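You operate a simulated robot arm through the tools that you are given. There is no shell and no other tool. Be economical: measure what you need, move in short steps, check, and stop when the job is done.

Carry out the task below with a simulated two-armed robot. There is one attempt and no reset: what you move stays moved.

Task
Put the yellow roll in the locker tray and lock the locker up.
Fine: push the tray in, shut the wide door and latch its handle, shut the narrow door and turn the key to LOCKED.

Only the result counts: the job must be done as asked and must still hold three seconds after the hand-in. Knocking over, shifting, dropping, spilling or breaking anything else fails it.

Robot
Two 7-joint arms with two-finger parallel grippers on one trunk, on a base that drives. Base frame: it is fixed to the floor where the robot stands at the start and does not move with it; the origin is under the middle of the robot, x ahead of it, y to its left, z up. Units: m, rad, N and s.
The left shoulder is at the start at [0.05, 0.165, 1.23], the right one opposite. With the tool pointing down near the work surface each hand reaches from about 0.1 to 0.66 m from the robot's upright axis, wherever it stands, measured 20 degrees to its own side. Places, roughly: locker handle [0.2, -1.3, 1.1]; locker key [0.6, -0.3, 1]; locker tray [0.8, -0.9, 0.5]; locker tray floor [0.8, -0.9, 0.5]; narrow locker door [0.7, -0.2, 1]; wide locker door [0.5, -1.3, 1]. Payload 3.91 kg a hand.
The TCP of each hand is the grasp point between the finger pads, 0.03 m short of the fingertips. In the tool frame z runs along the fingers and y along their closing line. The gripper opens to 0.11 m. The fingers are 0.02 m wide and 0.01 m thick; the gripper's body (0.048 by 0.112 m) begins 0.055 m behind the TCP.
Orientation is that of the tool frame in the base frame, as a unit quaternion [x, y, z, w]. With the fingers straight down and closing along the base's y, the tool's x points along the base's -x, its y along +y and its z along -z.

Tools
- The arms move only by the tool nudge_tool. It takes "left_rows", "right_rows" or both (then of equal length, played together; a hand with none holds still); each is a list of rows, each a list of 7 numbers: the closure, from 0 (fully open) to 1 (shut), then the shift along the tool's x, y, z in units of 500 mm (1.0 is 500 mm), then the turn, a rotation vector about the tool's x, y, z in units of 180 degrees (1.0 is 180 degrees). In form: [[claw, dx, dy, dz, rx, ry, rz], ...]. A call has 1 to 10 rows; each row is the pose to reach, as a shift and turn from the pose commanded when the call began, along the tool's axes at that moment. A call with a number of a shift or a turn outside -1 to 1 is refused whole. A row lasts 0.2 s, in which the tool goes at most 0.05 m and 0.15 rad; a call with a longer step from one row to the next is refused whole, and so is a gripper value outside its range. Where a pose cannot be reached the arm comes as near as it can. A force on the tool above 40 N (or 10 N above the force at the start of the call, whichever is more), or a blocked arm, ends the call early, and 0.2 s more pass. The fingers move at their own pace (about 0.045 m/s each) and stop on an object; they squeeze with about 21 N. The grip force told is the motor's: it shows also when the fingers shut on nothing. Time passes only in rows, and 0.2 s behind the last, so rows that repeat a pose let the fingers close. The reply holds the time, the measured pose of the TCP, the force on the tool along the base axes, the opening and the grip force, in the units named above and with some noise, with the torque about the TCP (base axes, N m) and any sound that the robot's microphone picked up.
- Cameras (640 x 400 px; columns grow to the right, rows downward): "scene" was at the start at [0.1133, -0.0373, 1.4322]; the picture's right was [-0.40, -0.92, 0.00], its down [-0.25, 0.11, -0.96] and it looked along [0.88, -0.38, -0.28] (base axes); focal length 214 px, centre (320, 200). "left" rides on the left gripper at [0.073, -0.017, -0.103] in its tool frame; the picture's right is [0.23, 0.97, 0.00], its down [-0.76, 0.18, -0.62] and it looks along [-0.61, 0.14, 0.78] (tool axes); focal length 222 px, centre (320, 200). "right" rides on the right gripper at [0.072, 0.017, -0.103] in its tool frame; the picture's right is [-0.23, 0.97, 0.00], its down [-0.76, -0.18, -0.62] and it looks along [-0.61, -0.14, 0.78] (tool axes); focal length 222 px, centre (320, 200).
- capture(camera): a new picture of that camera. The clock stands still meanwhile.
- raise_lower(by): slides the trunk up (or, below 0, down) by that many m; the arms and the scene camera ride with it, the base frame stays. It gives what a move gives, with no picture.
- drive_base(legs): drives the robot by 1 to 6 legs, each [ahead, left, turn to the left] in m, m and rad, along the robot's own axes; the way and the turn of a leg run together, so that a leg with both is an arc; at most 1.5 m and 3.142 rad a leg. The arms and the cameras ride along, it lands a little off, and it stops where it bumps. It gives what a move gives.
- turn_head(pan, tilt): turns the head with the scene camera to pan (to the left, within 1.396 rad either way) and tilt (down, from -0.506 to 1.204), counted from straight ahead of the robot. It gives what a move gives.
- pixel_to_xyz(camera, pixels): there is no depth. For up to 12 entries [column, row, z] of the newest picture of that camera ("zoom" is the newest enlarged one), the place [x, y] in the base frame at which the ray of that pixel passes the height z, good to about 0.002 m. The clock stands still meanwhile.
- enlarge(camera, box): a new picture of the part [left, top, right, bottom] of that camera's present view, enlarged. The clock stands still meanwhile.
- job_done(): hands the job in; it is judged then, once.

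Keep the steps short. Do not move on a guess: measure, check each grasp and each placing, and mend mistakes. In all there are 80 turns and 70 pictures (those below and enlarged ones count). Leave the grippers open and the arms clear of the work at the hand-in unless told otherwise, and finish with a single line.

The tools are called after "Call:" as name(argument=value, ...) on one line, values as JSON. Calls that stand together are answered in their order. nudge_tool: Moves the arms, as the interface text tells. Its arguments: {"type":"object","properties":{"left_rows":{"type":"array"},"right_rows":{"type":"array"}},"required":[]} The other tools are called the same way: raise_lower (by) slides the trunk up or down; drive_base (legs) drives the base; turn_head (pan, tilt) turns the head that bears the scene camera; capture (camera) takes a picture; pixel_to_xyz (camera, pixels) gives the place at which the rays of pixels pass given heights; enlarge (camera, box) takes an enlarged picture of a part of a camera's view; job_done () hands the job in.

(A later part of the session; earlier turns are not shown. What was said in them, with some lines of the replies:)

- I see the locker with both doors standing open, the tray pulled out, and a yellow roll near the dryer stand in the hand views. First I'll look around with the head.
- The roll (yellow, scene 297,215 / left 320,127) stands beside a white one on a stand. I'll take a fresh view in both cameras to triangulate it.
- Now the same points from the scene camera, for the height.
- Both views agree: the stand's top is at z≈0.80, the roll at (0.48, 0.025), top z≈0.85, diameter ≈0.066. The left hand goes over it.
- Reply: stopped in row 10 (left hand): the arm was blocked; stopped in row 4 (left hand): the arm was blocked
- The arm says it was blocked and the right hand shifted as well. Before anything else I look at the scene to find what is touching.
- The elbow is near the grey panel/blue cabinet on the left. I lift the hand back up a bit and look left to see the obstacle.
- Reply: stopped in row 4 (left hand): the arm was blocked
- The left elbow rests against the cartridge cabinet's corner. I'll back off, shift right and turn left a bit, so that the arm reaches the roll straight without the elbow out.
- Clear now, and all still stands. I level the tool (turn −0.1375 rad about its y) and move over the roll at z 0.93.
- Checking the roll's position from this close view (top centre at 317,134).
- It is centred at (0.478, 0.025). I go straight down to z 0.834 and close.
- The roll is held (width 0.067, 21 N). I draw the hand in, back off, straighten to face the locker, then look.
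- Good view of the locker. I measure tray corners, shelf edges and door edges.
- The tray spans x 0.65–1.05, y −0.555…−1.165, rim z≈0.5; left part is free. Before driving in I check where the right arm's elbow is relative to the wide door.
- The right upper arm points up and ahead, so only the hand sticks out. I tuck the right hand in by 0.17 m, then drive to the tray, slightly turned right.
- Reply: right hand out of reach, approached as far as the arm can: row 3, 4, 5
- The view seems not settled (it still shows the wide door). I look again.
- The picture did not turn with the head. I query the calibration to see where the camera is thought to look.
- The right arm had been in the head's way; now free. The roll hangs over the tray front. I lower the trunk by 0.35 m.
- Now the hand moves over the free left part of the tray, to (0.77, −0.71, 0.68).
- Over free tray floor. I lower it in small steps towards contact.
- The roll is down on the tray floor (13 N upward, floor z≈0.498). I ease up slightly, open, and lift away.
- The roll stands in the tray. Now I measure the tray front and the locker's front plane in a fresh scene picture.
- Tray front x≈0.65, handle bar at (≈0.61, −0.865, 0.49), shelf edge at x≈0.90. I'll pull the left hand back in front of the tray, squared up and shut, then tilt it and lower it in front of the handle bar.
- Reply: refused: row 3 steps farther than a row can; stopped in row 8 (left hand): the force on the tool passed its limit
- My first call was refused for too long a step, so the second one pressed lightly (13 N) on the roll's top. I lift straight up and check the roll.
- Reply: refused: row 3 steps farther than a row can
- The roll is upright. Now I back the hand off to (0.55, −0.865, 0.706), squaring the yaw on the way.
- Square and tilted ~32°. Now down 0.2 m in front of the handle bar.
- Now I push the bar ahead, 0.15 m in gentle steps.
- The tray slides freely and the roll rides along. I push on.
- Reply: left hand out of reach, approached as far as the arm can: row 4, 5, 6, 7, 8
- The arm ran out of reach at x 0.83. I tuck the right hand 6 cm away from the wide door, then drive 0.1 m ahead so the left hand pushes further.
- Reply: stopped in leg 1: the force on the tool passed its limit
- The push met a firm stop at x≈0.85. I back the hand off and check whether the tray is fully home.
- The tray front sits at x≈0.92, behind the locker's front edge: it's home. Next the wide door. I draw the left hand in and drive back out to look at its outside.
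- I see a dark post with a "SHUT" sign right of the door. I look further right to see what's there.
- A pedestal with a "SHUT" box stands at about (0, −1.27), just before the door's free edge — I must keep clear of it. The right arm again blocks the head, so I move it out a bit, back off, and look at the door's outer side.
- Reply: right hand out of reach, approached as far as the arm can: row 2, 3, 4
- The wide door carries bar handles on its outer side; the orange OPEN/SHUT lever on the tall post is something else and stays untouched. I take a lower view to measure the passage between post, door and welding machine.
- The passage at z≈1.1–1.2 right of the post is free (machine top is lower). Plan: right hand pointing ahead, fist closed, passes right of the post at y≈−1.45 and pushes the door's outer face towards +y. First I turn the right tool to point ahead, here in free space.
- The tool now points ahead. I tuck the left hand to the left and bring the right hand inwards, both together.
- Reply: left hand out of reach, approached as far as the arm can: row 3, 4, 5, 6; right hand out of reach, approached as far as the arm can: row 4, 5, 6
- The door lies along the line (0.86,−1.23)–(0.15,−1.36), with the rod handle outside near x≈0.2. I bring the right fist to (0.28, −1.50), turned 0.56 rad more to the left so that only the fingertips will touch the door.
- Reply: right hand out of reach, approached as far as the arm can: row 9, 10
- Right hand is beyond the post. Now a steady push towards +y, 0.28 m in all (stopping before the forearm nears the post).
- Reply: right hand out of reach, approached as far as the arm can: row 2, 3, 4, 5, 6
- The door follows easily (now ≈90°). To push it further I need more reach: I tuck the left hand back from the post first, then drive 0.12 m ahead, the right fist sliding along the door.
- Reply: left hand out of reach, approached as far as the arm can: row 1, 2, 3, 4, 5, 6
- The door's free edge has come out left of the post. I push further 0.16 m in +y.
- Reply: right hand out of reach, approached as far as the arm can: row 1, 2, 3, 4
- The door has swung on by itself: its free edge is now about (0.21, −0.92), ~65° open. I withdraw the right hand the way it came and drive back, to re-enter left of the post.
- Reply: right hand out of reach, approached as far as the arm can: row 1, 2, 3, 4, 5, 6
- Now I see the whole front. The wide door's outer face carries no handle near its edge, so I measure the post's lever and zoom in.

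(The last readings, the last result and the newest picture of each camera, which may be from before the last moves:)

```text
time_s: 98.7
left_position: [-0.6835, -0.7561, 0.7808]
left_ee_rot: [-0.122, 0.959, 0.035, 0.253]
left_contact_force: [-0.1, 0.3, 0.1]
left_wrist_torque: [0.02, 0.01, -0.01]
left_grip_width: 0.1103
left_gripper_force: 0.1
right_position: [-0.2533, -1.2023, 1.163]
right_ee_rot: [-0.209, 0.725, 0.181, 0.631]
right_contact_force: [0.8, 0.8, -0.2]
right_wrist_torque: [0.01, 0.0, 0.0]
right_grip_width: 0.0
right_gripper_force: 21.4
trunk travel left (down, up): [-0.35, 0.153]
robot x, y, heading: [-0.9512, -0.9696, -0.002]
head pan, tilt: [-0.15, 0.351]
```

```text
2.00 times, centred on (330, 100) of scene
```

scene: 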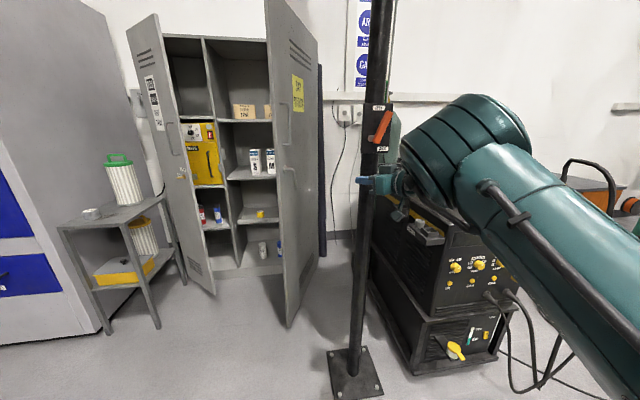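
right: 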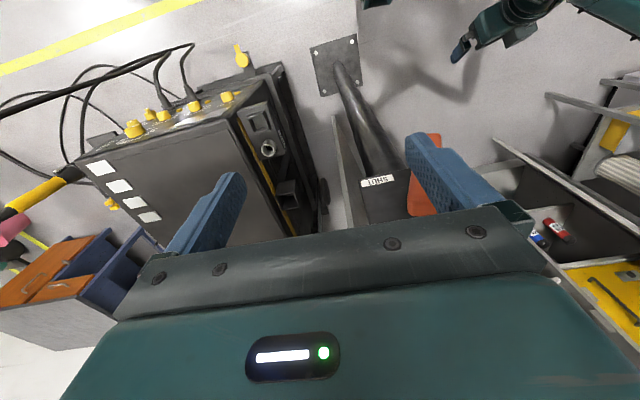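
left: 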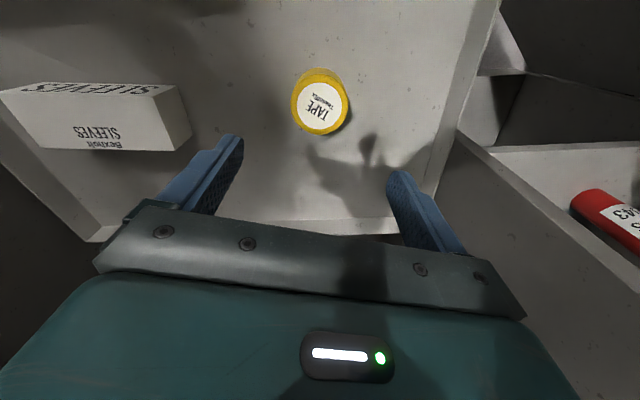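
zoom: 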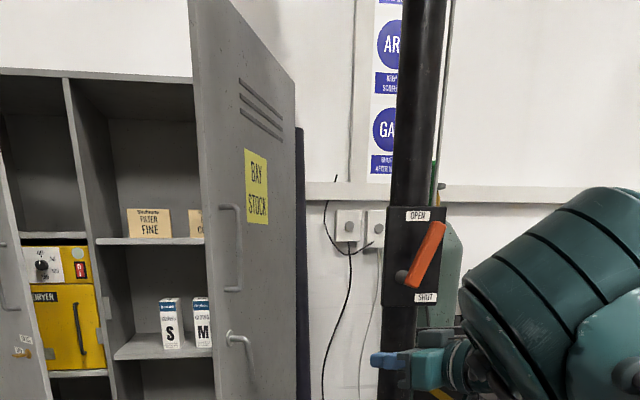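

The wide door does carry a pull bar and, below it, an L-shaped lever (the latch, z≈0.9–1.05) near its free edge. The post's lever is unrelated. Door: hinge (0.853,−1.222), free edge (0.20,−0.934). I lower the trunk so the fist passes below the handles, go left, and drive in left of the post.

Call:
raise_lower(by=-0.32)

Call:
drive_base(legs=[[0, 0.15, 0], [0.48, 0, 0]])

Call:
capture(camera="scene")

```text
time_s: 100.7
left_position: [-0.6843, -0.756, 0.565]
left_ee_rot: [-0.119, 0.959, 0.034, 0.256]
left_contact_force: [4.3, 10.1, 26.4]
left_wrist_torque: [-1.43, 3.14, -1.01]
left_grip_width: 0.1099
left_gripper_force: 0.0
right_position: [-0.252, -1.2037, 0.9444]
right_ee_rot: [-0.21, 0.725, 0.181, 0.631]
right_contact_force: [-0.1, 0.7, 0.6]
right_wrist_torque: [0.02, -0.01, 0.0]
right_grip_width: 0.0
right_gripper_force: 21.2
trunk travel left (down, up): [-0.132, 0.371]
robot x, y, heading: [-0.955, -0.9693, -0.003]
head pan, tilt: [-0.15, 0.351]
stopped: the force on the tool passed its limit (the readings are from after the stop); the commanded pose is now the measured one
```

```text
time_s: 101.8
left_position: [-0.6823, -0.6946, 0.5653]
left_ee_rot: [-0.123, 0.958, 0.034, 0.255]
left_contact_force: [0.0, 2.8, 6.8]
left_wrist_torque: [-0.39, 0.83, -0.22]
left_grip_width: 0.1102
left_gripper_force: 0.0
right_position: [-0.2485, -1.1322, 0.9465]
right_ee_rot: [-0.216, 0.722, 0.185, 0.63]
right_contact_force: [-1.1, 0.8, 0.3]
right_wrist_torque: [-0.02, 0.04, 0.01]
right_grip_width: 0.0003
right_gripper_force: 20.7
trunk travel left (down, up): [-0.132, 0.371]
robot x, y, heading: [-0.9496, -0.9094, 0.01]
head pan, tilt: [-0.15, 0.351]
stopped in leg 1: the robot was blocked; the commanded pose is now the measured one
```

```text
15 pictures are left
```

scene: 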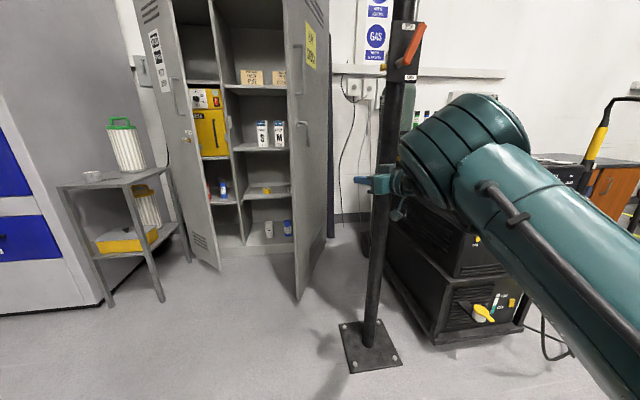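

The left hand touched something at z≈0.56 and the drive was blocked. I raise a bit and look through the left hand's camera.

Call:
raise_lower(by=0.1)

Call:
capture(camera="left")

```text
time_s: 103.1
left_position: [-0.6832, -0.6926, 0.6665]
left_ee_rot: [-0.123, 0.959, 0.034, 0.254]
left_contact_force: [0.2, 0.2, 0.6]
left_wrist_torque: [-0.01, -0.02, 0.04]
left_grip_width: 0.1101
left_gripper_force: 0.0
right_position: [-0.2487, -1.1328, 1.0453]
right_ee_rot: [-0.215, 0.723, 0.184, 0.63]
right_contact_force: [0.6, 0.2, 1.0]
right_wrist_torque: [0.02, 0.01, 0.0]
right_grip_width: 0.0004
right_gripper_force: 20.9
trunk travel left (down, up): [-0.232, 0.271]
robot x, y, heading: [-0.9539, -0.9086, 0.01]
head pan, tilt: [-0.15, 0.351]
```

```text
14 pictures are left
```

left: 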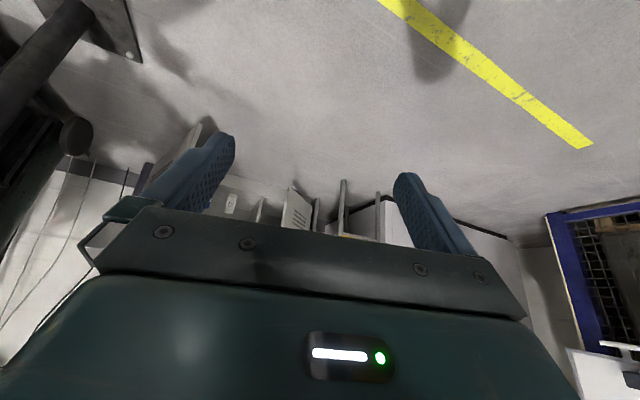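

Nothing external there: it was my own base; force is gone now. I lower the right hand to z≈0.89 (below the latch lever at ≈1.0–1.1), then drive left and ahead.

Call:
nudge_tool(right_rows=[[1, 0.08, 0, 0, 0, 0, 0], [1, 0.16, 0, 0, 0, 0, 0], [1, 0.24, 0, 0, 0, 0, 0], [1, 0.31, 0, 0, 0, 0, 0]])

Call:
drive_base(legs=[[0, 0.09, 0], [0.48, 0, 0]])

Call:
capture(camera="scene")

```text
time_s: 104.1
left_position: [-0.6827, -0.6939, 0.6663]
left_ee_rot: [-0.123, 0.959, 0.035, 0.254]
left_contact_force: [-0.1, 0.0, 0.4]
left_wrist_torque: [-0.02, -0.01, 0.04]
left_grip_width: 0.1102
left_gripper_force: 0.1
right_position: [-0.264, -1.1419, 0.894]
right_ee_rot: [-0.214, 0.723, 0.183, 0.63]
right_contact_force: [0.2, 0.2, 0.0]
right_wrist_torque: [0.0, 0.0, 0.0]
right_grip_width: 0.0001
right_gripper_force: 20.4
trunk travel left (down, up): [-0.232, 0.271]
robot x, y, heading: [-0.9516, -0.9073, 0.01]
head pan, tilt: [-0.15, 0.351]
```

```text
time_s: 104.8
left_position: [-0.6833, -0.6911, 0.6669]
left_ee_rot: [-0.124, 0.958, 0.034, 0.255]
left_contact_force: [0.0, 0.3, -0.5]
left_wrist_torque: [-0.02, -0.04, -0.01]
left_grip_width: 0.1098
left_gripper_force: 0.1
right_position: [-0.2626, -1.1406, 0.895]
right_ee_rot: [-0.216, 0.722, 0.185, 0.631]
right_contact_force: [0.2, -0.3, -1.6]
right_wrist_torque: [0.01, 0.03, -0.04]
right_grip_width: 0.0
right_gripper_force: 21.5
trunk travel left (down, up): [-0.232, 0.271]
robot x, y, heading: [-0.9529, -0.9096, 0.009]
head pan, tilt: [-0.15, 0.351]
stopped in leg 1: the robot was blocked; the commanded pose is now the measured one
```

```text
13 pictures are left
```

scene: 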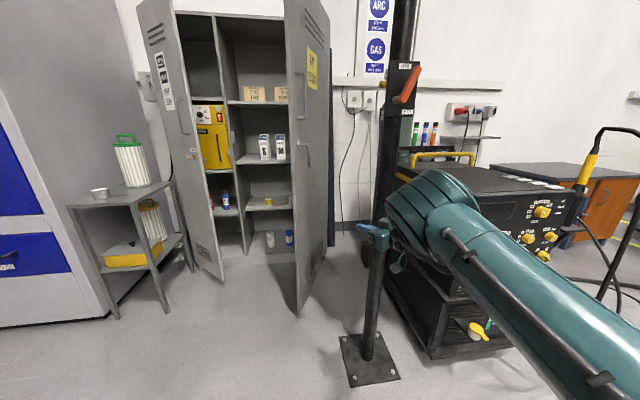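

Something stands left of the base here, so I go ahead 0.2 first, then left, then ahead.

Call:
drive_base(legs=[[0.2, 0, 0], [0, 0.1, 0], [0.27, 0, 0]])

Call:
capture(camera="scene")

```text
time_s: 108.8
left_position: [-0.2028, -0.5897, 0.6671]
left_ee_rot: [-0.124, 0.959, 0.035, 0.254]
left_contact_force: [-0.2, 0.4, 0.1]
left_wrist_torque: [-0.02, 0.0, 0.0]
left_grip_width: 0.1098
left_gripper_force: 0.0
right_position: [0.2152, -1.0385, 0.8946]
right_ee_rot: [-0.215, 0.723, 0.184, 0.63]
right_contact_force: [0.7, 0.6, 0.1]
right_wrist_torque: [0.0, 0.0, 0.02]
right_grip_width: 0.0
right_gripper_force: 21.4
trunk travel left (down, up): [-0.232, 0.271]
robot x, y, heading: [-0.4726, -0.8046, 0.006]
head pan, tilt: [-0.15, 0.351]
```

```text
12 pictures are left
```

scene: 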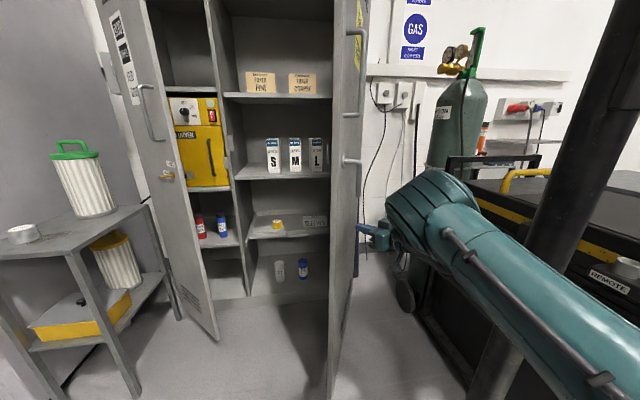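

The fist is right of the door edge, on its outer side. Now I push the door by driving along its arc.

Call:
drive_base(legs=[[0.12, 0.05, 0], [0.1, 0.12, 0], [0.15, 0.05, 0], [0.12, 0, 0]])

Call:
capture(camera="scene")

```text
time_s: 112.9
left_position: [0.2861, -0.3636, 0.666]
left_ee_rot: [-0.124, 0.959, 0.035, 0.253]
left_contact_force: [-0.3, 0.7, 0.5]
left_wrist_torque: [0.01, 0.0, 0.01]
left_grip_width: 0.1099
left_gripper_force: 0.0
right_position: [0.7057, -0.8143, 0.894]
right_ee_rot: [-0.215, 0.723, 0.184, 0.63]
right_contact_force: [-0.3, 0.0, 0.4]
right_wrist_torque: [-0.02, 0.01, 0.01]
right_grip_width: 0.0
right_gripper_force: 21.6
trunk travel left (down, up): [-0.232, 0.271]
robot x, y, heading: [0.0182, -0.5789, 0.01]
head pan, tilt: [-0.15, 0.351]
```

```text
11 pictures are left
```

scene: 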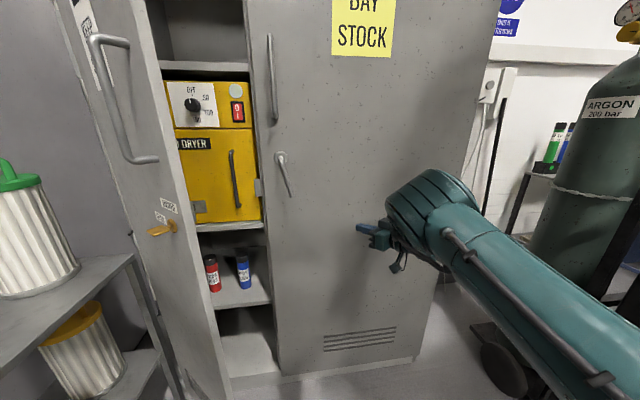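

The door is nearly or fully shut. I drive ahead until the fist presses it home.

Call:
drive_base(legs=[[0.14, 0, 0]])

Call:
enlarge(camera="scene", box=[200, 80, 460, 380])

Call:
pixel_to_xyz(camera="zoom", pixels=[[100, 280, 0.8], [100, 280, 0.7], [420, 340, 0.4]])

```text
time_s: 114.0
left_position: [0.3709, -0.3635, 0.666]
left_ee_rot: [-0.123, 0.958, 0.035, 0.256]
left_contact_force: [-0.2, -1.2, 0.1]
left_wrist_torque: [0.02, -0.02, -0.02]
left_grip_width: 0.1102
left_gripper_force: 0.0
right_position: [0.7836, -0.8152, 0.8934]
right_ee_rot: [-0.221, 0.721, 0.19, 0.629]
right_contact_force: [-10.9, 0.1, 3.7]
right_wrist_torque: [0.02, -0.17, 0.12]
right_grip_width: 0.0
right_gripper_force: 21.3
trunk travel left (down, up): [-0.232, 0.271]
robot x, y, heading: [0.1015, -0.5772, -0.001]
head pan, tilt: [-0.15, 0.351]
stopped in leg 1: the force on the tool passed its limit (the readings are from after the stop); the commanded pose is now the measured one
```

```text
1.33 times, centred on (330, 230) of scene
```

zoom: 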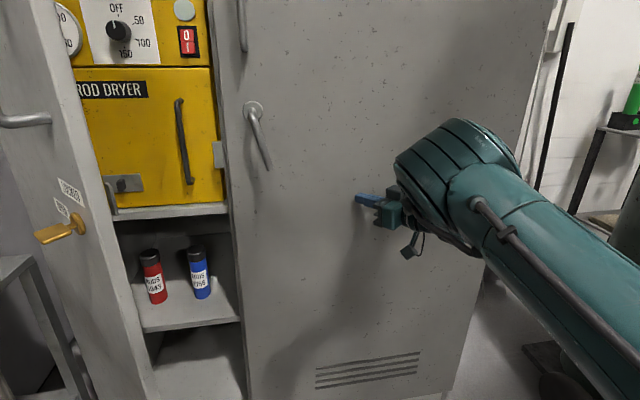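

```text
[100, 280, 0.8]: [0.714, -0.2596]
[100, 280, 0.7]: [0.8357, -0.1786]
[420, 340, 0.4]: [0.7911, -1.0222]
```

Firm stop (40 N) with the fist at x 0.784: the wide door is shut, face at x≈0.81. Now I measure the latch lever: pivot at zoom (253,108), tip (268,168).

Call:
pixel_to_xyz(camera="zoom", pixels=[[253, 107, 1.1], [253, 107, 1.05], [253, 107, 1.0], [268, 168, 1.0], [268, 168, 0.95], [268, 168, 0.9], [260, 135, 1.0], [255, 118, 1.0], [228, 200, 0.9], [228, 200, 0.85], [75, 228, 1.0], [80, 225, 0.95]])

Call:
enlarge(camera="scene", box=[250, 130, 350, 230])

```text
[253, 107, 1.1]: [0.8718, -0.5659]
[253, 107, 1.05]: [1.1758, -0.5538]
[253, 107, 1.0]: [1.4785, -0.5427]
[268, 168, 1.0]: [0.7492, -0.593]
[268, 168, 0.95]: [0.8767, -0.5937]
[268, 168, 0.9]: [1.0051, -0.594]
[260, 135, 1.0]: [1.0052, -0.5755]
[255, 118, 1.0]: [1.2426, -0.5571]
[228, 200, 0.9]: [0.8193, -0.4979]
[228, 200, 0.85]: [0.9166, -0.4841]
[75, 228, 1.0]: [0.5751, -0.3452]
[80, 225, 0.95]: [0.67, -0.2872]
```

```text
4.00 times, centred on (300, 180) of scene
```

zoom: 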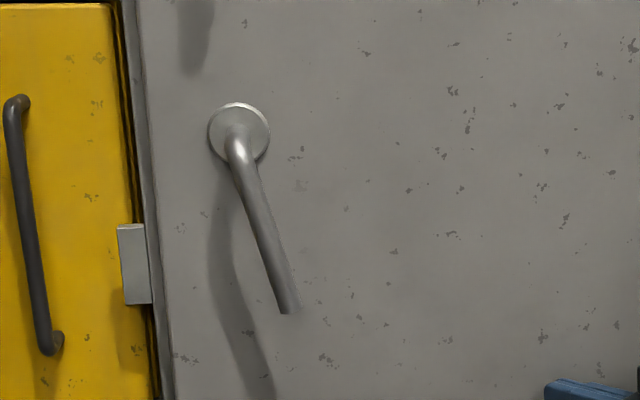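

The lever's pivot is at (0.81, −0.567, 1.11); it hangs to about (0.76, −0.593, 1.0), ~14° off vertical to the right. The left hand will turn it. I back off and shift right so that the left arm lines up.

Call:
drive_base(legs=[[-0.12, 0, 0], [0, -0.17, 0]])

Call:
nudge_tool(left_rows=[[0.2, -0.04, 0, -0.04, 0, -0.042, 0], [0.4, -0.08, 0, -0.08, 0, -0.085, 0], [0.5, -0.12, 0, -0.12, 0, -0.127, 0], [0.5, -0.16, 0, -0.16, 0, -0.17, 0], [0.5, -0.2, 0, -0.2, 0, -0.212, 0], [0.5, -0.24, 0, -0.24, 0, -0.255, 0], [0.5, -0.28, 0, -0.28, 0, -0.297, 0], [0.5, -0.32, 0, -0.32, 0, -0.3, 0], [0.5, -0.32, 0, -0.32, 0, -0.3, 0]])

```text
time_s: 116.3
left_position: [0.2513, -0.5332, 0.6657]
left_ee_rot: [-0.123, 0.959, 0.034, 0.254]
left_contact_force: [0.1, 0.5, -1.1]
left_wrist_torque: [0.02, -0.02, 0.01]
left_grip_width: 0.11
left_gripper_force: 0.1
right_position: [0.6625, -0.9834, 0.8933]
right_ee_rot: [-0.22, 0.721, 0.191, 0.629]
right_contact_force: [0.7, 0.7, 0.2]
right_wrist_torque: [-0.01, 0.03, 0.03]
right_grip_width: 0.0
right_gripper_force: 20.9
trunk travel left (down, up): [-0.232, 0.271]
robot x, y, heading: [-0.0184, -0.7439, 0.003]
head pan, tilt: [-0.15, 0.351]
```

```text
time_s: 118.3
left_position: [0.3937, -0.5543, 0.878]
left_ee_rot: [-0.095, 0.74, 0.088, 0.66]
left_contact_force: [0.7, 0.1, 0.0]
left_wrist_torque: [0.01, 0.01, 0.01]
left_grip_width: 0.0551
left_gripper_force: 0.1
left hand out of reach, approached as far as the arm can: row 1, 2, 3, 4, 5, 6, 7, 8, 9
right_position: [0.6638, -0.9829, 0.8932]
right_ee_rot: [-0.22, 0.721, 0.19, 0.629]
right_contact_force: [0.7, 0.7, 0.9]
right_wrist_torque: [-0.02, 0.0, 0.03]
right_grip_width: 0.0
right_gripper_force: 20.8
trunk travel left (down, up): [-0.232, 0.271]
robot x, y, heading: [-0.0173, -0.7502, 0.006]
head pan, tilt: [-0.15, 0.351]
```

The left hand points ahead with fingers half open (0.055). Now I bring it in front of the lever, (0.64, −0.585, 1.03), squaring the yaw.

Call:
nudge_tool(left_rows=[[0.5, -0.04, -0.0329, 0.0631, 0.0091, 0, 0.001], [0.5, -0.08, -0.0658, 0.1262, 0.0183, 0, 0.002], [0.5, -0.12, -0.0987, 0.1893, 0.0274, 0, 0.003], [0.5, -0.16, -0.1316, 0.2524, 0.0366, 0, 0.004], [0.5, -0.2, -0.1644, 0.3156, 0.0457, 0, 0.005], [0.5, -0.24, -0.1973, 0.3787, 0.0549, 0, 0.006], [0.5, -0.28, -0.2302, 0.4418, 0.064, 0, 0.007], [0.5, -0.32, -0.2631, 0.5049, 0.0732, 0, 0.008], [0.5, -0.36, -0.296, 0.568, 0.0823, 0, 0.0094], [0.5, -0.36, -0.296, 0.568, 0.0823, 0, 0.0094]])

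Call:
capture(camera="left")

```text
time_s: 120.7
left_position: [0.7262, -0.619, 1.025]
left_ee_rot: [0.003, 0.746, -0.001, 0.665]
left_contact_force: [-19.1, 2.0, 0.8]
left_wrist_torque: [0.09, -0.13, 0.74]
left_grip_width: 0.0562
left_gripper_force: 1.2
right_position: [0.6625, -0.981, 0.8947]
right_ee_rot: [-0.221, 0.721, 0.19, 0.629]
right_contact_force: [-0.9, -0.6, 0.7]
right_wrist_torque: [-0.02, 0.01, 0.0]
right_grip_width: 0.0004
right_gripper_force: 21.1
trunk travel left (down, up): [-0.232, 0.271]
robot x, y, heading: [-0.0185, -0.7466, 0.003]
head pan, tilt: [-0.15, 0.351]
stopped in row 10 (left hand): the force on the tool passed its limit (the readings are from after the stop); the commanded pose is now the measured one
```

```text
8 pictures are left
```

left: 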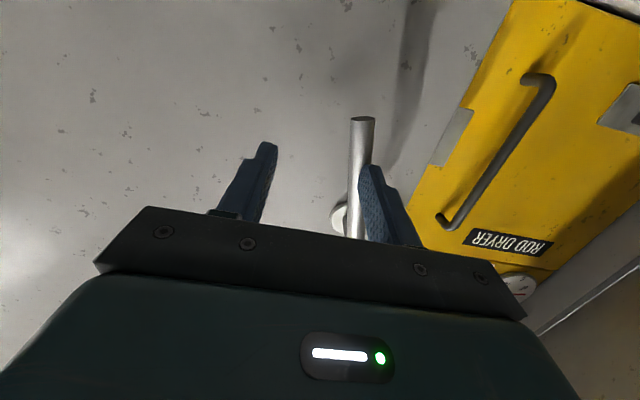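

The hand came further than planned; its left finger rests on the lever's front (−19 N). I back off, shift 0.034 m to +y, and advance so the fingers straddle the lever.

Call:
nudge_tool(left_rows=[[0.5, 0, 0, -0.06, 0, 0, 0], [0.5, 0, 0, -0.1, 0, 0, 0], [0.5, 0, 0.068, -0.1, 0, 0, 0], [0.5, 0, 0.068, -0.06, 0, 0, 0], [0.5, 0, 0.068, 0, 0, 0, 0], [0.5, 0, 0.068, 0.05, 0, 0, 0], [0.5, 0, 0.068, 0.05, 0, 0, 0]])

Call:
capture(camera="left")

```text
time_s: 122.3
left_position: [0.7549, -0.5871, 1.0181]
left_ee_rot: [0.003, 0.747, -0.001, 0.664]
left_contact_force: [0.1, -1.3, -0.5]
left_wrist_torque: [-0.03, -0.03, 0.01]
left_grip_width: 0.0549
left_gripper_force: 0.1
right_position: [0.6632, -0.9828, 0.8936]
right_ee_rot: [-0.22, 0.721, 0.19, 0.629]
right_contact_force: [0.2, -0.2, 0.1]
right_wrist_torque: [-0.02, 0.0, 0.0]
right_grip_width: 0.0001
right_gripper_force: 20.7
trunk travel left (down, up): [-0.232, 0.271]
robot x, y, heading: [-0.0165, -0.7451, 0.003]
head pan, tilt: [-0.15, 0.351]
```

```text
7 pictures are left
```

left: 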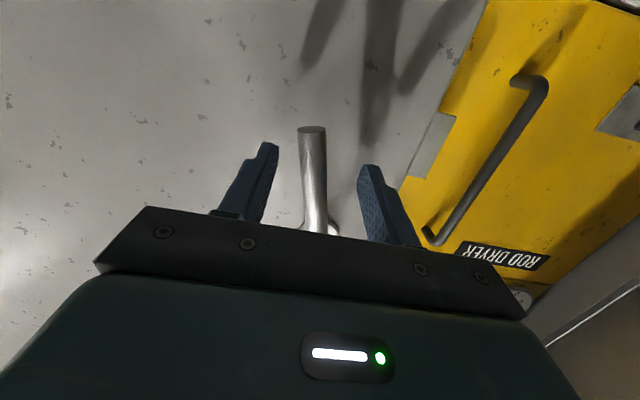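

Lever is between the fingers (left view 312,175). I turn it up to the right along its arc, rolling the hand with it; the force limit will show if it's the wrong way.

Call:
nudge_tool(left_rows=[[0.5, -0.007, -0.024, -0.001, 0, 0, -0.044], [0.5, -0.018, -0.048, -0.002, 0, 0, -0.089], [0.5, -0.032, -0.071, -0.004, 0, 0, -0.133], [0.5, -0.048, -0.091, -0.006, 0, 0, -0.178], [0.5, -0.068, -0.108, -0.008, 0, 0, -0.222], [0.5, -0.089, -0.123, -0.01, 0, 0, -0.267], [0.5, -0.112, -0.134, -0.013, 0, 0, -0.311], [0.5, -0.137, -0.142, -0.016, 0, 0, -0.356], [0.5, -0.163, -0.147, -0.019, 0, 0, -0.4], [0.5, -0.182, -0.148, -0.021, 0, 0, -0.433]])

```text
time_s: 124.5
left_position: [0.7543, -0.6603, 1.1117]
left_ee_rot: [-0.469, 0.583, -0.418, 0.515]
left_contact_force: [0.4, -0.5, 0.3]
left_wrist_torque: [-0.01, 0.0, 0.0]
left_grip_width: 0.0549
left_gripper_force: 0.1
right_position: [0.6627, -0.9821, 0.8933]
right_ee_rot: [-0.22, 0.722, 0.189, 0.628]
right_contact_force: [0.5, 1.6, -0.7]
right_wrist_torque: [0.03, -0.01, -0.02]
right_grip_width: 0.0
right_gripper_force: 21.3
trunk travel left (down, up): [-0.232, 0.271]
robot x, y, heading: [-0.0228, -0.7488, 0.006]
head pan, tilt: [-0.15, 0.351]
```

It turned without resistance; I check the lever.

Call:
capture(camera="left")

```text
6 pictures are left
```

left: 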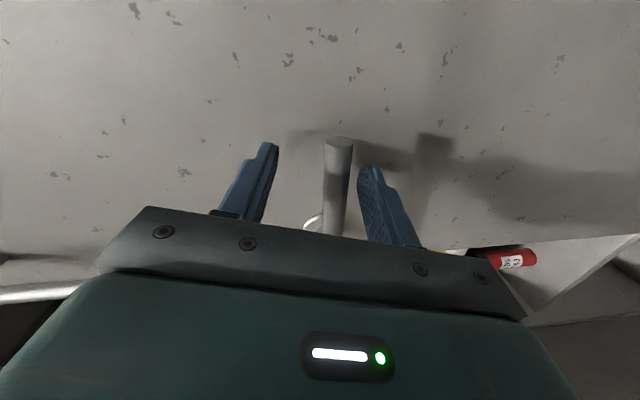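

The lever followed to nearly horizontal (it lags within the finger gap). I turn a bit further to seat it against its stop.

Call:
nudge_tool(left_rows=[[0.5, -0.0036, -0.0126, 0, 0, 0, -0.022], [0.5, -0.0072, -0.0252, 0, 0, 0, -0.044], [0.5, -0.0125, -0.037, 0, 0, 0, -0.067], [0.5, -0.0178, -0.0492, 0, 0, 0, -0.089], [0.5, -0.028, -0.066, 0, 0, 0, -0.122], [0.5, -0.028, -0.066, 0, 0, 0, -0.122]])

```text
time_s: 125.7
left_position: [0.7617, -0.6526, 1.1244]
left_ee_rot: [0.577, -0.494, 0.493, -0.424]
left_contact_force: [-4.8, -1.9, -20.6]
left_wrist_torque: [0.25, 0.23, 0.21]
left_grip_width: 0.0652
left_gripper_force: 10.1
right_position: [0.6637, -0.9822, 0.8921]
right_ee_rot: [-0.221, 0.721, 0.191, 0.628]
right_contact_force: [0.5, -0.3, 0.2]
right_wrist_torque: [0.02, -0.03, -0.02]
right_grip_width: 0.0
right_gripper_force: 21.3
trunk travel left (down, up): [-0.232, 0.271]
robot x, y, heading: [-0.017, -0.7448, 0.003]
head pan, tilt: [-0.15, 0.351]
stopped in row 6 (left hand): the force on the tool passed its limit (the readings are from after the stop); the commanded pose is now the measured one
```

The lever met its stop at horizontal: latched. I ease the finger off downwards a little and withdraw straight back, then look.

Call:
nudge_tool(left_rows=[[0.5, 0, 0.03, 0, 0, 0, 0], [0.5, 0, 0.03, -0.04, 0, 0, 0], [0.5, 0, 0.03, -0.1, 0, 0, 0], [0.5, 0, 0.03, -0.18, 0, 0, 0], [0.5, 0, 0.03, -0.26, 0, 0, 0], [0.5, 0, 0.03, -0.34, 0, 0, 0]])

Call:
enlarge(camera="scene", box=[120, 60, 400, 340])

```text
time_s: 127.1
left_position: [0.5909, -0.6546, 1.1422]
left_ee_rot: [0.573, -0.491, 0.499, -0.427]
left_contact_force: [0.8, 0.5, 0.9]
left_wrist_torque: [0.0, 0.0, 0.01]
left_grip_width: 0.0552
left_gripper_force: 0.1
right_position: [0.6623, -0.9828, 0.8925]
right_ee_rot: [-0.22, 0.721, 0.19, 0.629]
right_contact_force: [-0.1, -0.3, -0.2]
right_wrist_torque: [0.03, 0.04, -0.02]
right_grip_width: 0.0003
right_gripper_force: 20.3
trunk travel left (down, up): [-0.232, 0.271]
robot x, y, heading: [-0.0181, -0.7458, 0.004]
head pan, tilt: [-0.15, 0.351]
```

```text
1.43 times, centred on (260, 200) of scene
```

zoom: 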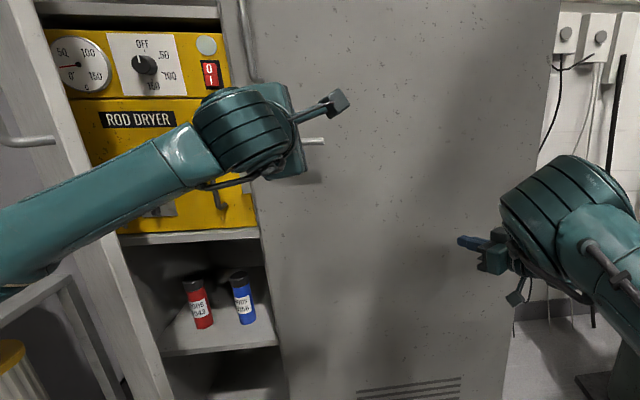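

The lever lies horizontal (its end at 313,141). Next the narrow door. I draw the right hand back, shut the left fist, then drive back and left so the left fist faces the narrow door's outer side at y≈−0.36.

Call:
nudge_tool(left_rows=[[1, 0, 0, 0, 0, 0, 0], [1, 0, 0, 0, 0, 0, 0], [1, 0, 0, 0, 0, 0, 0], [1, 0, 0, 0, 0, 0, 0], [1, 0, 0, 0, 0, 0, 0], [1, 0, 0, 0, 0, 0, 0]], right_rows=[[1, 0, 0, -0.085, 0, 0, 0], [1, 0, 0, -0.17, 0, 0, 0], [1, 0, 0, -0.255, 0, 0, 0], [1, 0, 0, -0.34, 0, 0, 0], [1, 0, 0, -0.42, 0, 0, 0], [1, 0, 0, -0.5, 0, 0, 0]])

Call:
drive_base(legs=[[-0.32, 0, 0], [0, 0.3, 0]])

Call:
capture(camera="scene")

```text
time_s: 128.5
left_position: [0.592, -0.6546, 1.1401]
left_ee_rot: [0.574, -0.49, 0.498, -0.427]
left_contact_force: [0.0, -0.3, 0.2]
left_wrist_torque: [-0.02, -0.01, 0.02]
left_grip_width: 0.0001
left_gripper_force: 21.0
right_position: [0.4592, -1.1215, 0.9227]
right_ee_rot: [-0.22, 0.721, 0.19, 0.628]
right_contact_force: [-0.3, -0.6, 0.5]
right_wrist_torque: [0.03, -0.02, 0.01]
right_grip_width: 0.0
right_gripper_force: 20.8
trunk travel left (down, up): [-0.232, 0.271]
robot x, y, heading: [-0.0201, -0.75, 0.006]
head pan, tilt: [-0.15, 0.351]
```

```text
time_s: 132.3
left_position: [0.2657, -0.3526, 1.1417]
left_ee_rot: [0.573, -0.49, 0.499, -0.427]
left_contact_force: [0.9, 0.4, -0.4]
left_wrist_torque: [-0.03, 0.01, -0.01]
left_grip_width: 0.0001
left_gripper_force: 20.8
right_position: [0.131, -0.8171, 0.9234]
right_ee_rot: [-0.22, 0.722, 0.19, 0.628]
right_contact_force: [-0.2, 0.6, 0.1]
right_wrist_torque: [0.0, -0.03, 0.01]
right_grip_width: 0.0
right_gripper_force: 20.8
trunk travel left (down, up): [-0.232, 0.271]
robot x, y, heading: [-0.3492, -0.4428, 0.003]
head pan, tilt: [-0.15, 0.351]
```

```text
4 pictures are left
```

scene: 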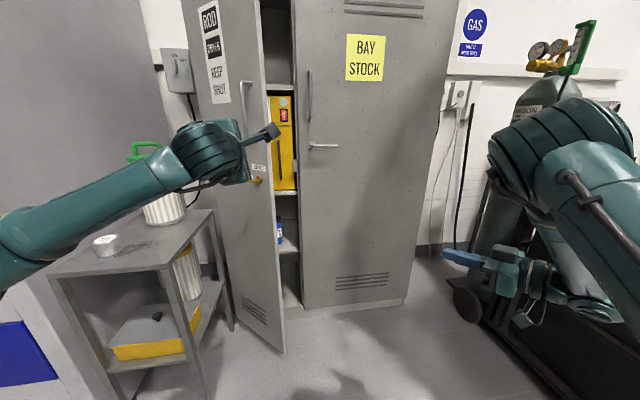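

The wide door is shut, lever horizontal. The fist at z 1.14 passes between the narrow door's pull bar (bottom ≈1.18) and the key (≈1.0). I drive ahead to swing it shut until the force stops me.

Call:
drive_base(legs=[[0.3, 0, 0], [0.27, -0.03, 0]])

```text
time_s: 134.3
left_position: [0.5471, -0.3661, 1.1407]
left_ee_rot: [0.562, -0.504, 0.507, -0.416]
left_contact_force: [-3.0, -1.9, -0.3]
left_wrist_torque: [0.0, -0.03, -0.08]
left_grip_width: 0.0002
left_gripper_force: 21.1
right_position: [0.4207, -0.8161, 0.9232]
right_ee_rot: [-0.221, 0.721, 0.191, 0.629]
right_contact_force: [0.9, -0.5, -0.1]
right_wrist_torque: [-0.01, 0.01, -0.01]
right_grip_width: 0.0
right_gripper_force: 21.5
trunk travel left (down, up): [-0.232, 0.271]
robot x, y, heading: [-0.0585, -0.4416, 0.004]
head pan, tilt: [-0.15, 0.351]
stopped in leg 1: the force on the tool passed its limit (the readings are from after the stop); the commanded pose is now the measured one
```

That was the impact of first contact; the force is small now. I continue.

Call:
drive_base(legs=[[0.25, 0, 0]])

```text
time_s: 135.2
left_position: [0.5644, -0.3826, 1.1405]
left_ee_rot: [0.549, -0.517, 0.517, -0.406]
left_contact_force: [-2.4, -2.7, 1.7]
left_wrist_torque: [-0.02, -0.08, -0.07]
left_grip_width: 0.0
left_gripper_force: 21.4
right_position: [0.4441, -0.8169, 0.924]
right_ee_rot: [-0.22, 0.721, 0.19, 0.629]
right_contact_force: [-0.2, 0.0, -0.1]
right_wrist_torque: [0.02, 0.0, -0.03]
right_grip_width: 0.0003
right_gripper_force: 20.6
trunk travel left (down, up): [-0.232, 0.271]
robot x, y, heading: [-0.0314, -0.4429, 0.004]
head pan, tilt: [-0.15, 0.351]
stopped in leg 1: the force on the tool passed its limit (the readings are from after the stop); the commanded pose is now the measured one
```

Call:
capture(camera="scene")

```text
3 pictures are left
```

scene: 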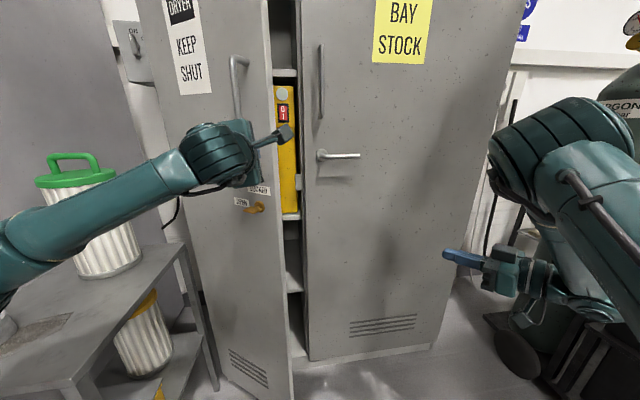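

The door is turning, but driving gives force spikes. I'll retract the left hand 0.2 m, bring the base 0.2 m closer, and then push slowly with the arm.

Call:
nudge_tool(left_rows=[[1, 0, 0, -0.08, 0, 0, 0], [1, 0, 0, -0.16, 0, 0, 0], [1, 0, 0, -0.24, 0, 0, 0], [1, 0, 0, -0.32, 0, 0, 0], [1, 0, 0, -0.4, 0, 0, 0]])

Call:
drive_base(legs=[[0.18, 0, 0]])

```text
time_s: 136.4
left_position: [0.3682, -0.3634, 1.1659]
left_ee_rot: [0.551, -0.516, 0.515, -0.406]
left_contact_force: [0.1, 0.1, 0.6]
left_wrist_torque: [0.01, -0.05, 0.0]
left_grip_width: 0.0001
left_gripper_force: 20.7
right_position: [0.4457, -0.8156, 0.9235]
right_ee_rot: [-0.22, 0.721, 0.19, 0.629]
right_contact_force: [-0.2, 0.0, -0.8]
right_wrist_torque: [0.0, 0.02, 0.0]
right_grip_width: 0.0001
right_gripper_force: 21.0
trunk travel left (down, up): [-0.232, 0.271]
robot x, y, heading: [-0.037, -0.4433, 0.004]
head pan, tilt: [-0.15, 0.351]
```

```text
time_s: 138.0
left_position: [0.5551, -0.3622, 1.1637]
left_ee_rot: [0.552, -0.515, 0.513, -0.408]
left_contact_force: [0.1, 0.1, -0.1]
left_wrist_torque: [0.01, 0.01, 0.03]
left_grip_width: 0.0003
left_gripper_force: 21.0
right_position: [0.6308, -0.8129, 0.923]
right_ee_rot: [-0.22, 0.721, 0.191, 0.629]
right_contact_force: [0.3, 0.6, 0.6]
right_wrist_torque: [0.04, -0.03, 0.0]
right_grip_width: 0.0001
right_gripper_force: 20.6
trunk travel left (down, up): [-0.232, 0.271]
robot x, y, heading: [0.1521, -0.4417, 0.007]
head pan, tilt: [-0.15, 0.351]
```

Now a slow push with the arm along the door's arc.

Call:
nudge_tool(left_rows=[[1, 0.0131, 0.012, 0.0378, 0, 0, 0], [1, 0.0262, 0.024, 0.0756, 0, 0, 0], [1, 0.0393, 0.036, 0.1134, 0, 0, 0], [1, 0.0524, 0.04, 0.1512, 0, 0, 0], [1, 0.0655, 0.04, 0.189, 0, 0, 0], [1, 0.0786, 0.04, 0.2268, 0, 0, 0], [1, 0.0917, 0.04, 0.2646, 0, 0, 0], [1, 0.1048, 0.04, 0.3024, 0, 0, 0], [1, 0.1179, 0.04, 0.3402, 0, 0, 0], [1, 0.131, 0.04, 0.378, 0, 0, 0]])

```text
time_s: 140.2
left_position: [0.7385, -0.4381, 1.131]
left_ee_rot: [0.556, -0.508, 0.513, -0.411]
left_contact_force: [7.6, 23.7, 11.7]
left_wrist_torque: [-0.33, -0.22, 0.58]
left_grip_width: 0.0
left_gripper_force: 21.2
right_position: [0.6318, -0.8111, 0.9245]
right_ee_rot: [-0.223, 0.722, 0.19, 0.627]
right_contact_force: [0.1, 0.4, -0.1]
right_wrist_torque: [0.01, 0.02, 0.0]
right_grip_width: 0.0002
right_gripper_force: 20.8
trunk travel left (down, up): [-0.232, 0.271]
robot x, y, heading: [0.1531, -0.4368, 0.01]
head pan, tilt: [-0.15, 0.351]
```

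There's a sideways force of 24 N. I look before going on.

Call:
capture(camera="scene")

```text
2 pictures are left
```

scene: 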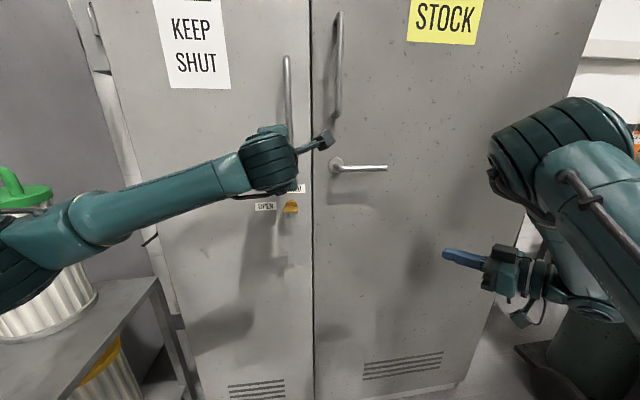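

The narrow door looks flush with the wide one. I ease 2 cm to +y and press straight ahead to make sure it's home.

Call:
nudge_tool(left_rows=[[1, -0.04, 0, -0.01, 0, 0, 0], [1, -0.04, 0, 0.03, 0, 0, 0], [1, -0.04, 0, 0.06, 0, 0, 0], [1, -0.04, 0, 0.09, 0, 0, 0], [1, -0.04, 0, 0.12, 0, 0, 0]])

Call:
enlarge(camera="scene", box=[230, 150, 350, 250])

Call:
pixel_to_xyz(camera="zoom", pixels=[[320, 300, 0.97], [320, 300, 1.0], [320, 300, 1.03]])

```text
time_s: 141.3
left_position: [0.7831, -0.4281, 1.12]
left_ee_rot: [0.553, -0.516, 0.513, -0.406]
left_contact_force: [-17.0, 6.2, -0.7]
left_wrist_torque: [-0.05, -0.07, 0.3]
left_grip_width: 0.0
left_gripper_force: 21.4
right_position: [0.6296, -0.8128, 0.9258]
right_ee_rot: [-0.222, 0.721, 0.191, 0.629]
right_contact_force: [0.3, 0.7, 0.8]
right_wrist_torque: [0.0, 0.0, -0.03]
right_grip_width: 0.0
right_gripper_force: 21.0
trunk travel left (down, up): [-0.232, 0.271]
robot x, y, heading: [0.1527, -0.4432, 0.004]
head pan, tilt: [-0.15, 0.351]
stopped in row 5 (left hand): the force on the tool passed its limit (the readings are from after the stop); the commanded pose is now the measured one
```

```text
4.00 times, centred on (290, 200) of scene
```

zoom: 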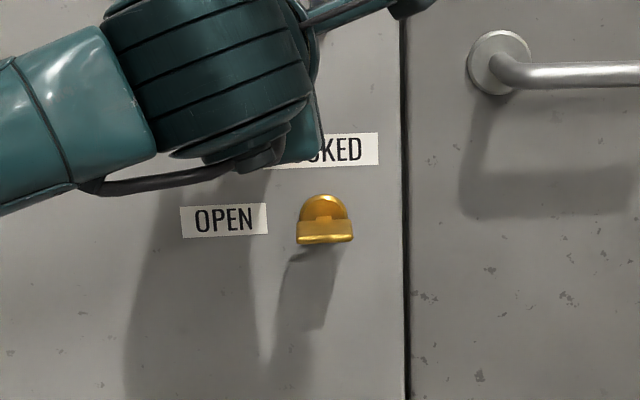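

```text
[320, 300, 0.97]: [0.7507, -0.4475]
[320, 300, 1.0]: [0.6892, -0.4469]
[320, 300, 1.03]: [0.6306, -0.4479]
```

Narrow door is home (17 N against it, tip at x≈0.81). The key's bow lies level, pointing at OPEN on the left; LOCKED is above — so a quarter turn clockwise. I measure the bow.

Call:
pixel_to_xyz(camera="zoom", pixels=[[325, 233, 1.05], [325, 233, 1.03], [325, 233, 1.01], [325, 233, 0.99], [298, 235, 1.01], [353, 233, 1.01], [298, 235, 1.03], [353, 233, 1.03], [325, 200, 1.03], [325, 200, 1.01], [325, 243, 1.01], [224, 219, 1.03]])

```text
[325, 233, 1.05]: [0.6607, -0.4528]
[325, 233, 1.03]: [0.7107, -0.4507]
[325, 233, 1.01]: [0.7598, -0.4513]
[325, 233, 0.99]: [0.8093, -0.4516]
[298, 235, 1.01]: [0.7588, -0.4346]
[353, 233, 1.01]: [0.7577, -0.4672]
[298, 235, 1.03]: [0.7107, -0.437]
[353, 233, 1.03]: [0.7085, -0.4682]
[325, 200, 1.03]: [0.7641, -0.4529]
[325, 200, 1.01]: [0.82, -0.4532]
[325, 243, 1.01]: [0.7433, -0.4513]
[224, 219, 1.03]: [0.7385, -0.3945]
```

Key: pivot ≈ (0.81, −0.452, 1.00), bow a level bar ≈0.033 long, standing out to x≈0.78. I back the left hand off, align it straight ahead with its closing line vertical, open to ~0.05, at (0.68, −0.452, 1.00).

Call:
nudge_tool(left_rows=[[0.9, 0, 0, -0.08, 0, 0, 0], [0.8, 0, 0, -0.165, 0, 0, 0], [0.7, 0.008, 0.09, -0.165, 0.016, -0.006, 0.015], [0.6, 0.016, 0.18, -0.165, 0.033, -0.012, 0.03], [0.55, 0.024, 0.273, -0.165, 0.049, -0.019, 0.044], [0.55, 0.024, 0.273, -0.165, 0.049, -0.019, 0.044]])

```text
time_s: 142.7
left_position: [0.6809, -0.4527, 0.9982]
left_ee_rot: [0.498, -0.5, 0.505, -0.497]
left_contact_force: [-0.8, 0.1, -0.3]
left_wrist_torque: [0.01, 0.01, 0.02]
left_grip_width: 0.0495
left_gripper_force: 0.0
right_position: [0.6301, -0.8141, 0.9235]
right_ee_rot: [-0.221, 0.72, 0.192, 0.629]
right_contact_force: [0.2, -0.2, 0.2]
right_wrist_torque: [0.0, 0.02, -0.04]
right_grip_width: 0.0
right_gripper_force: 21.1
trunk travel left (down, up): [-0.232, 0.271]
robot x, y, heading: [0.153, -0.4415, 0.007]
head pan, tilt: [-0.15, 0.351]
```

Aligned. I advance to x≈0.773 and close on the bow.

Call:
nudge_tool(left_rows=[[0.55, 0, 0, 0.07, 0, 0, 0], [0.55, 0, 0, 0.14, 0, 0, 0], [0.55, 0, 0, 0.184, 0, 0, 0], [0.55, 0, 0, 0.184, 0, 0, 0], [1, 0, 0, 0.184, 0, 0, 0], [1, 0, 0, 0.184, 0, 0, 0], [1, 0, 0, 0.184, 0, 0, 0], [1, 0, 0, 0.184, 0, 0, 0]])

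```text
time_s: 144.5
left_position: [0.7747, -0.4519, 0.9997]
left_ee_rot: [0.498, -0.5, 0.505, -0.497]
left_contact_force: [3.1, 0.1, 7.7]
left_wrist_torque: [0.27, 0.75, -0.49]
left_grip_width: 0.0058
left_gripper_force: 45.0
right_position: [0.6316, -0.8149, 0.9237]
right_ee_rot: [-0.222, 0.72, 0.192, 0.629]
right_contact_force: [0.3, -0.4, -0.7]
right_wrist_torque: [-0.01, -0.01, -0.02]
right_grip_width: 0.0
right_gripper_force: 20.9
trunk travel left (down, up): [-0.232, 0.271]
robot x, y, heading: [0.1525, -0.4403, 0.01]
head pan, tilt: [-0.15, 0.351]
```

It holds a 6 mm thick bow. Now I roll clockwise in steps.

Call:
nudge_tool(left_rows=[[1, 0, 0, 0, 0, 0, 0.047], [1, 0, 0, 0, 0, 0, 0.094], [1, 0, 0, 0, 0, 0, 0.141], [1, 0, 0, 0, 0, 0, 0.188], [1, 0, 0, 0, 0, 0, 0.235], [1, 0, 0, 0, 0, 0, 0.282], [1, 0, 0, 0, 0, 0, 0.329], [1, 0, 0, 0, 0, 0, 0.376], [1, 0, 0, 0, 0, 0, 0.423], [1, 0, 0, 0, 0, 0, 0.47]])

```text
time_s: 146.7
left_position: [0.773, -0.4516, 0.9984]
left_ee_rot: [-0.032, 0.704, -0.037, 0.708]
left_contact_force: [3.1, 13.4, 16.8]
left_wrist_torque: [-0.01, 1.0, 0.43]
left_grip_width: 0.0059
left_gripper_force: 44.8
right_position: [0.6299, -0.8117, 0.9239]
right_ee_rot: [-0.223, 0.72, 0.192, 0.629]
right_contact_force: [-0.4, -0.3, 0.0]
right_wrist_torque: [0.0, 0.0, 0.02]
right_grip_width: 0.0
right_gripper_force: 21.8
trunk travel left (down, up): [-0.232, 0.271]
robot x, y, heading: [0.1511, -0.439, 0.008]
head pan, tilt: [-0.15, 0.351]
```

Turned 85°, grip kept. A little further to reach the stop.

Call:
nudge_tool(left_rows=[[1, 0, 0, 0, 0, 0, 0.025], [1, 0, 0, 0, 0, 0, 0.045], [1, 0, 0, 0, 0, 0, 0.06], [1, 0, 0, 0, 0, 0, 0.06]])

```text
time_s: 147.7
left_position: [0.7734, -0.4515, 0.9987]
left_ee_rot: [0.032, 0.704, 0.029, 0.709]
left_contact_force: [2.7, 15.6, 13.6]
left_wrist_torque: [-0.94, 0.45, 0.37]
left_grip_width: 0.007
left_gripper_force: 45.2
right_position: [0.6302, -0.8116, 0.9246]
right_ee_rot: [-0.223, 0.721, 0.191, 0.628]
right_contact_force: [0.1, -0.4, -0.4]
right_wrist_torque: [0.02, 0.01, 0.04]
right_grip_width: 0.0001
right_gripper_force: 21.3
trunk travel left (down, up): [-0.232, 0.271]
robot x, y, heading: [0.1514, -0.4392, 0.009]
head pan, tilt: [-0.15, 0.351]
5 turns are left
```

The resisting torque (−0.94 N m) shows the stop. I open both grippers, withdraw straight back, back the robot off a little and take the last picture.

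Call:
nudge_tool(left_rows=[[0.6, 0, 0, 0, 0, 0, 0], [0.5, 0, 0, 0, 0, 0, 0], [0.5, 0, 0, 0, 0, 0, 0], [0.5, 0, 0, -0.05, 0, 0, 0], [0.4, 0, 0, -0.12, 0, 0, 0], [0.2, 0, 0, -0.2, 0, 0, 0], [0, 0, 0, -0.28, 0, 0, 0], [0, 0, 0, -0.34, 0, 0, 0]], right_rows=[[0.8, 0, 0, 0, 0, 0, 0], [0.6, 0, 0, 0, 0, 0, 0], [0.4, 0, 0, 0, 0, 0, 0], [0.2, 0, 0, 0, 0, 0, 0], [0, 0, 0, 0, 0, 0, 0], [0, 0, 0, 0, 0, 0, 0], [0, 0, 0, 0, 0, 0, 0], [0, 0, 0, 0, 0, 0, 0]])

Call:
drive_base(legs=[[-0.25, 0, 0], [0, -0.15, 0]])

Call:
enlarge(camera="scene", box=[180, 60, 420, 300])

```text
time_s: 149.5
left_position: [0.6033, -0.4517, 0.9994]
left_ee_rot: [0.035, 0.705, 0.028, 0.708]
left_contact_force: [0.4, -0.2, -0.4]
left_wrist_torque: [0.0, -0.05, -0.01]
left_grip_width: 0.1097
left_gripper_force: 0.1
right_position: [0.6316, -0.814, 0.9245]
right_ee_rot: [-0.221, 0.721, 0.191, 0.628]
right_contact_force: [-0.1, 0.4, 0.5]
right_wrist_torque: [-0.02, -0.03, -0.01]
right_grip_width: 0.1099
right_gripper_force: 0.0
trunk travel left (down, up): [-0.232, 0.271]
robot x, y, heading: [0.1518, -0.4408, 0.007]
head pan, tilt: [-0.15, 0.351]
```

```text
time_s: 152.3
left_position: [0.3628, -0.6006, 0.9976]
left_ee_rot: [0.033, 0.705, 0.031, 0.707]
left_contact_force: [0.2, -0.8, -0.3]
left_wrist_torque: [-0.02, 0.01, 0.02]
left_grip_width: 0.1101
left_gripper_force: 0.1
right_position: [0.3906, -0.9631, 0.9241]
right_ee_rot: [-0.224, 0.72, 0.194, 0.628]
right_contact_force: [0.3, 0.1, 0.2]
right_wrist_torque: [0.0, -0.04, -0.01]
right_grip_width: 0.11
right_gripper_force: 0.1
trunk travel left (down, up): [-0.232, 0.271]
robot x, y, heading: [-0.0908, -0.5906, 0.013]
head pan, tilt: [-0.15, 0.351]
```

```text
1.67 times, centred on (300, 180) of scene
4 turns are left
```

zoom: 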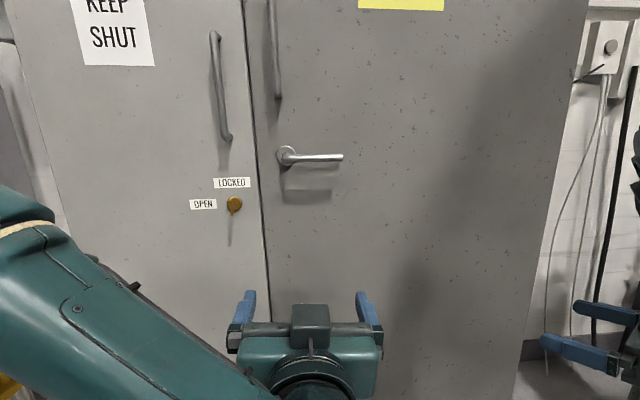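

Both doors are flush, the lever is horizontal, and the key's bow stands upright at LOCKED (zoom 234,204). The grippers are open and clear, so I hand in.

Call:
job_done()

```text
The job is handed in.
```

The yellow roll is in the tray, the tray is pushed in, the wide door is shut with its handle latched, and the narrow door is shut with its key turned to LOCKED.
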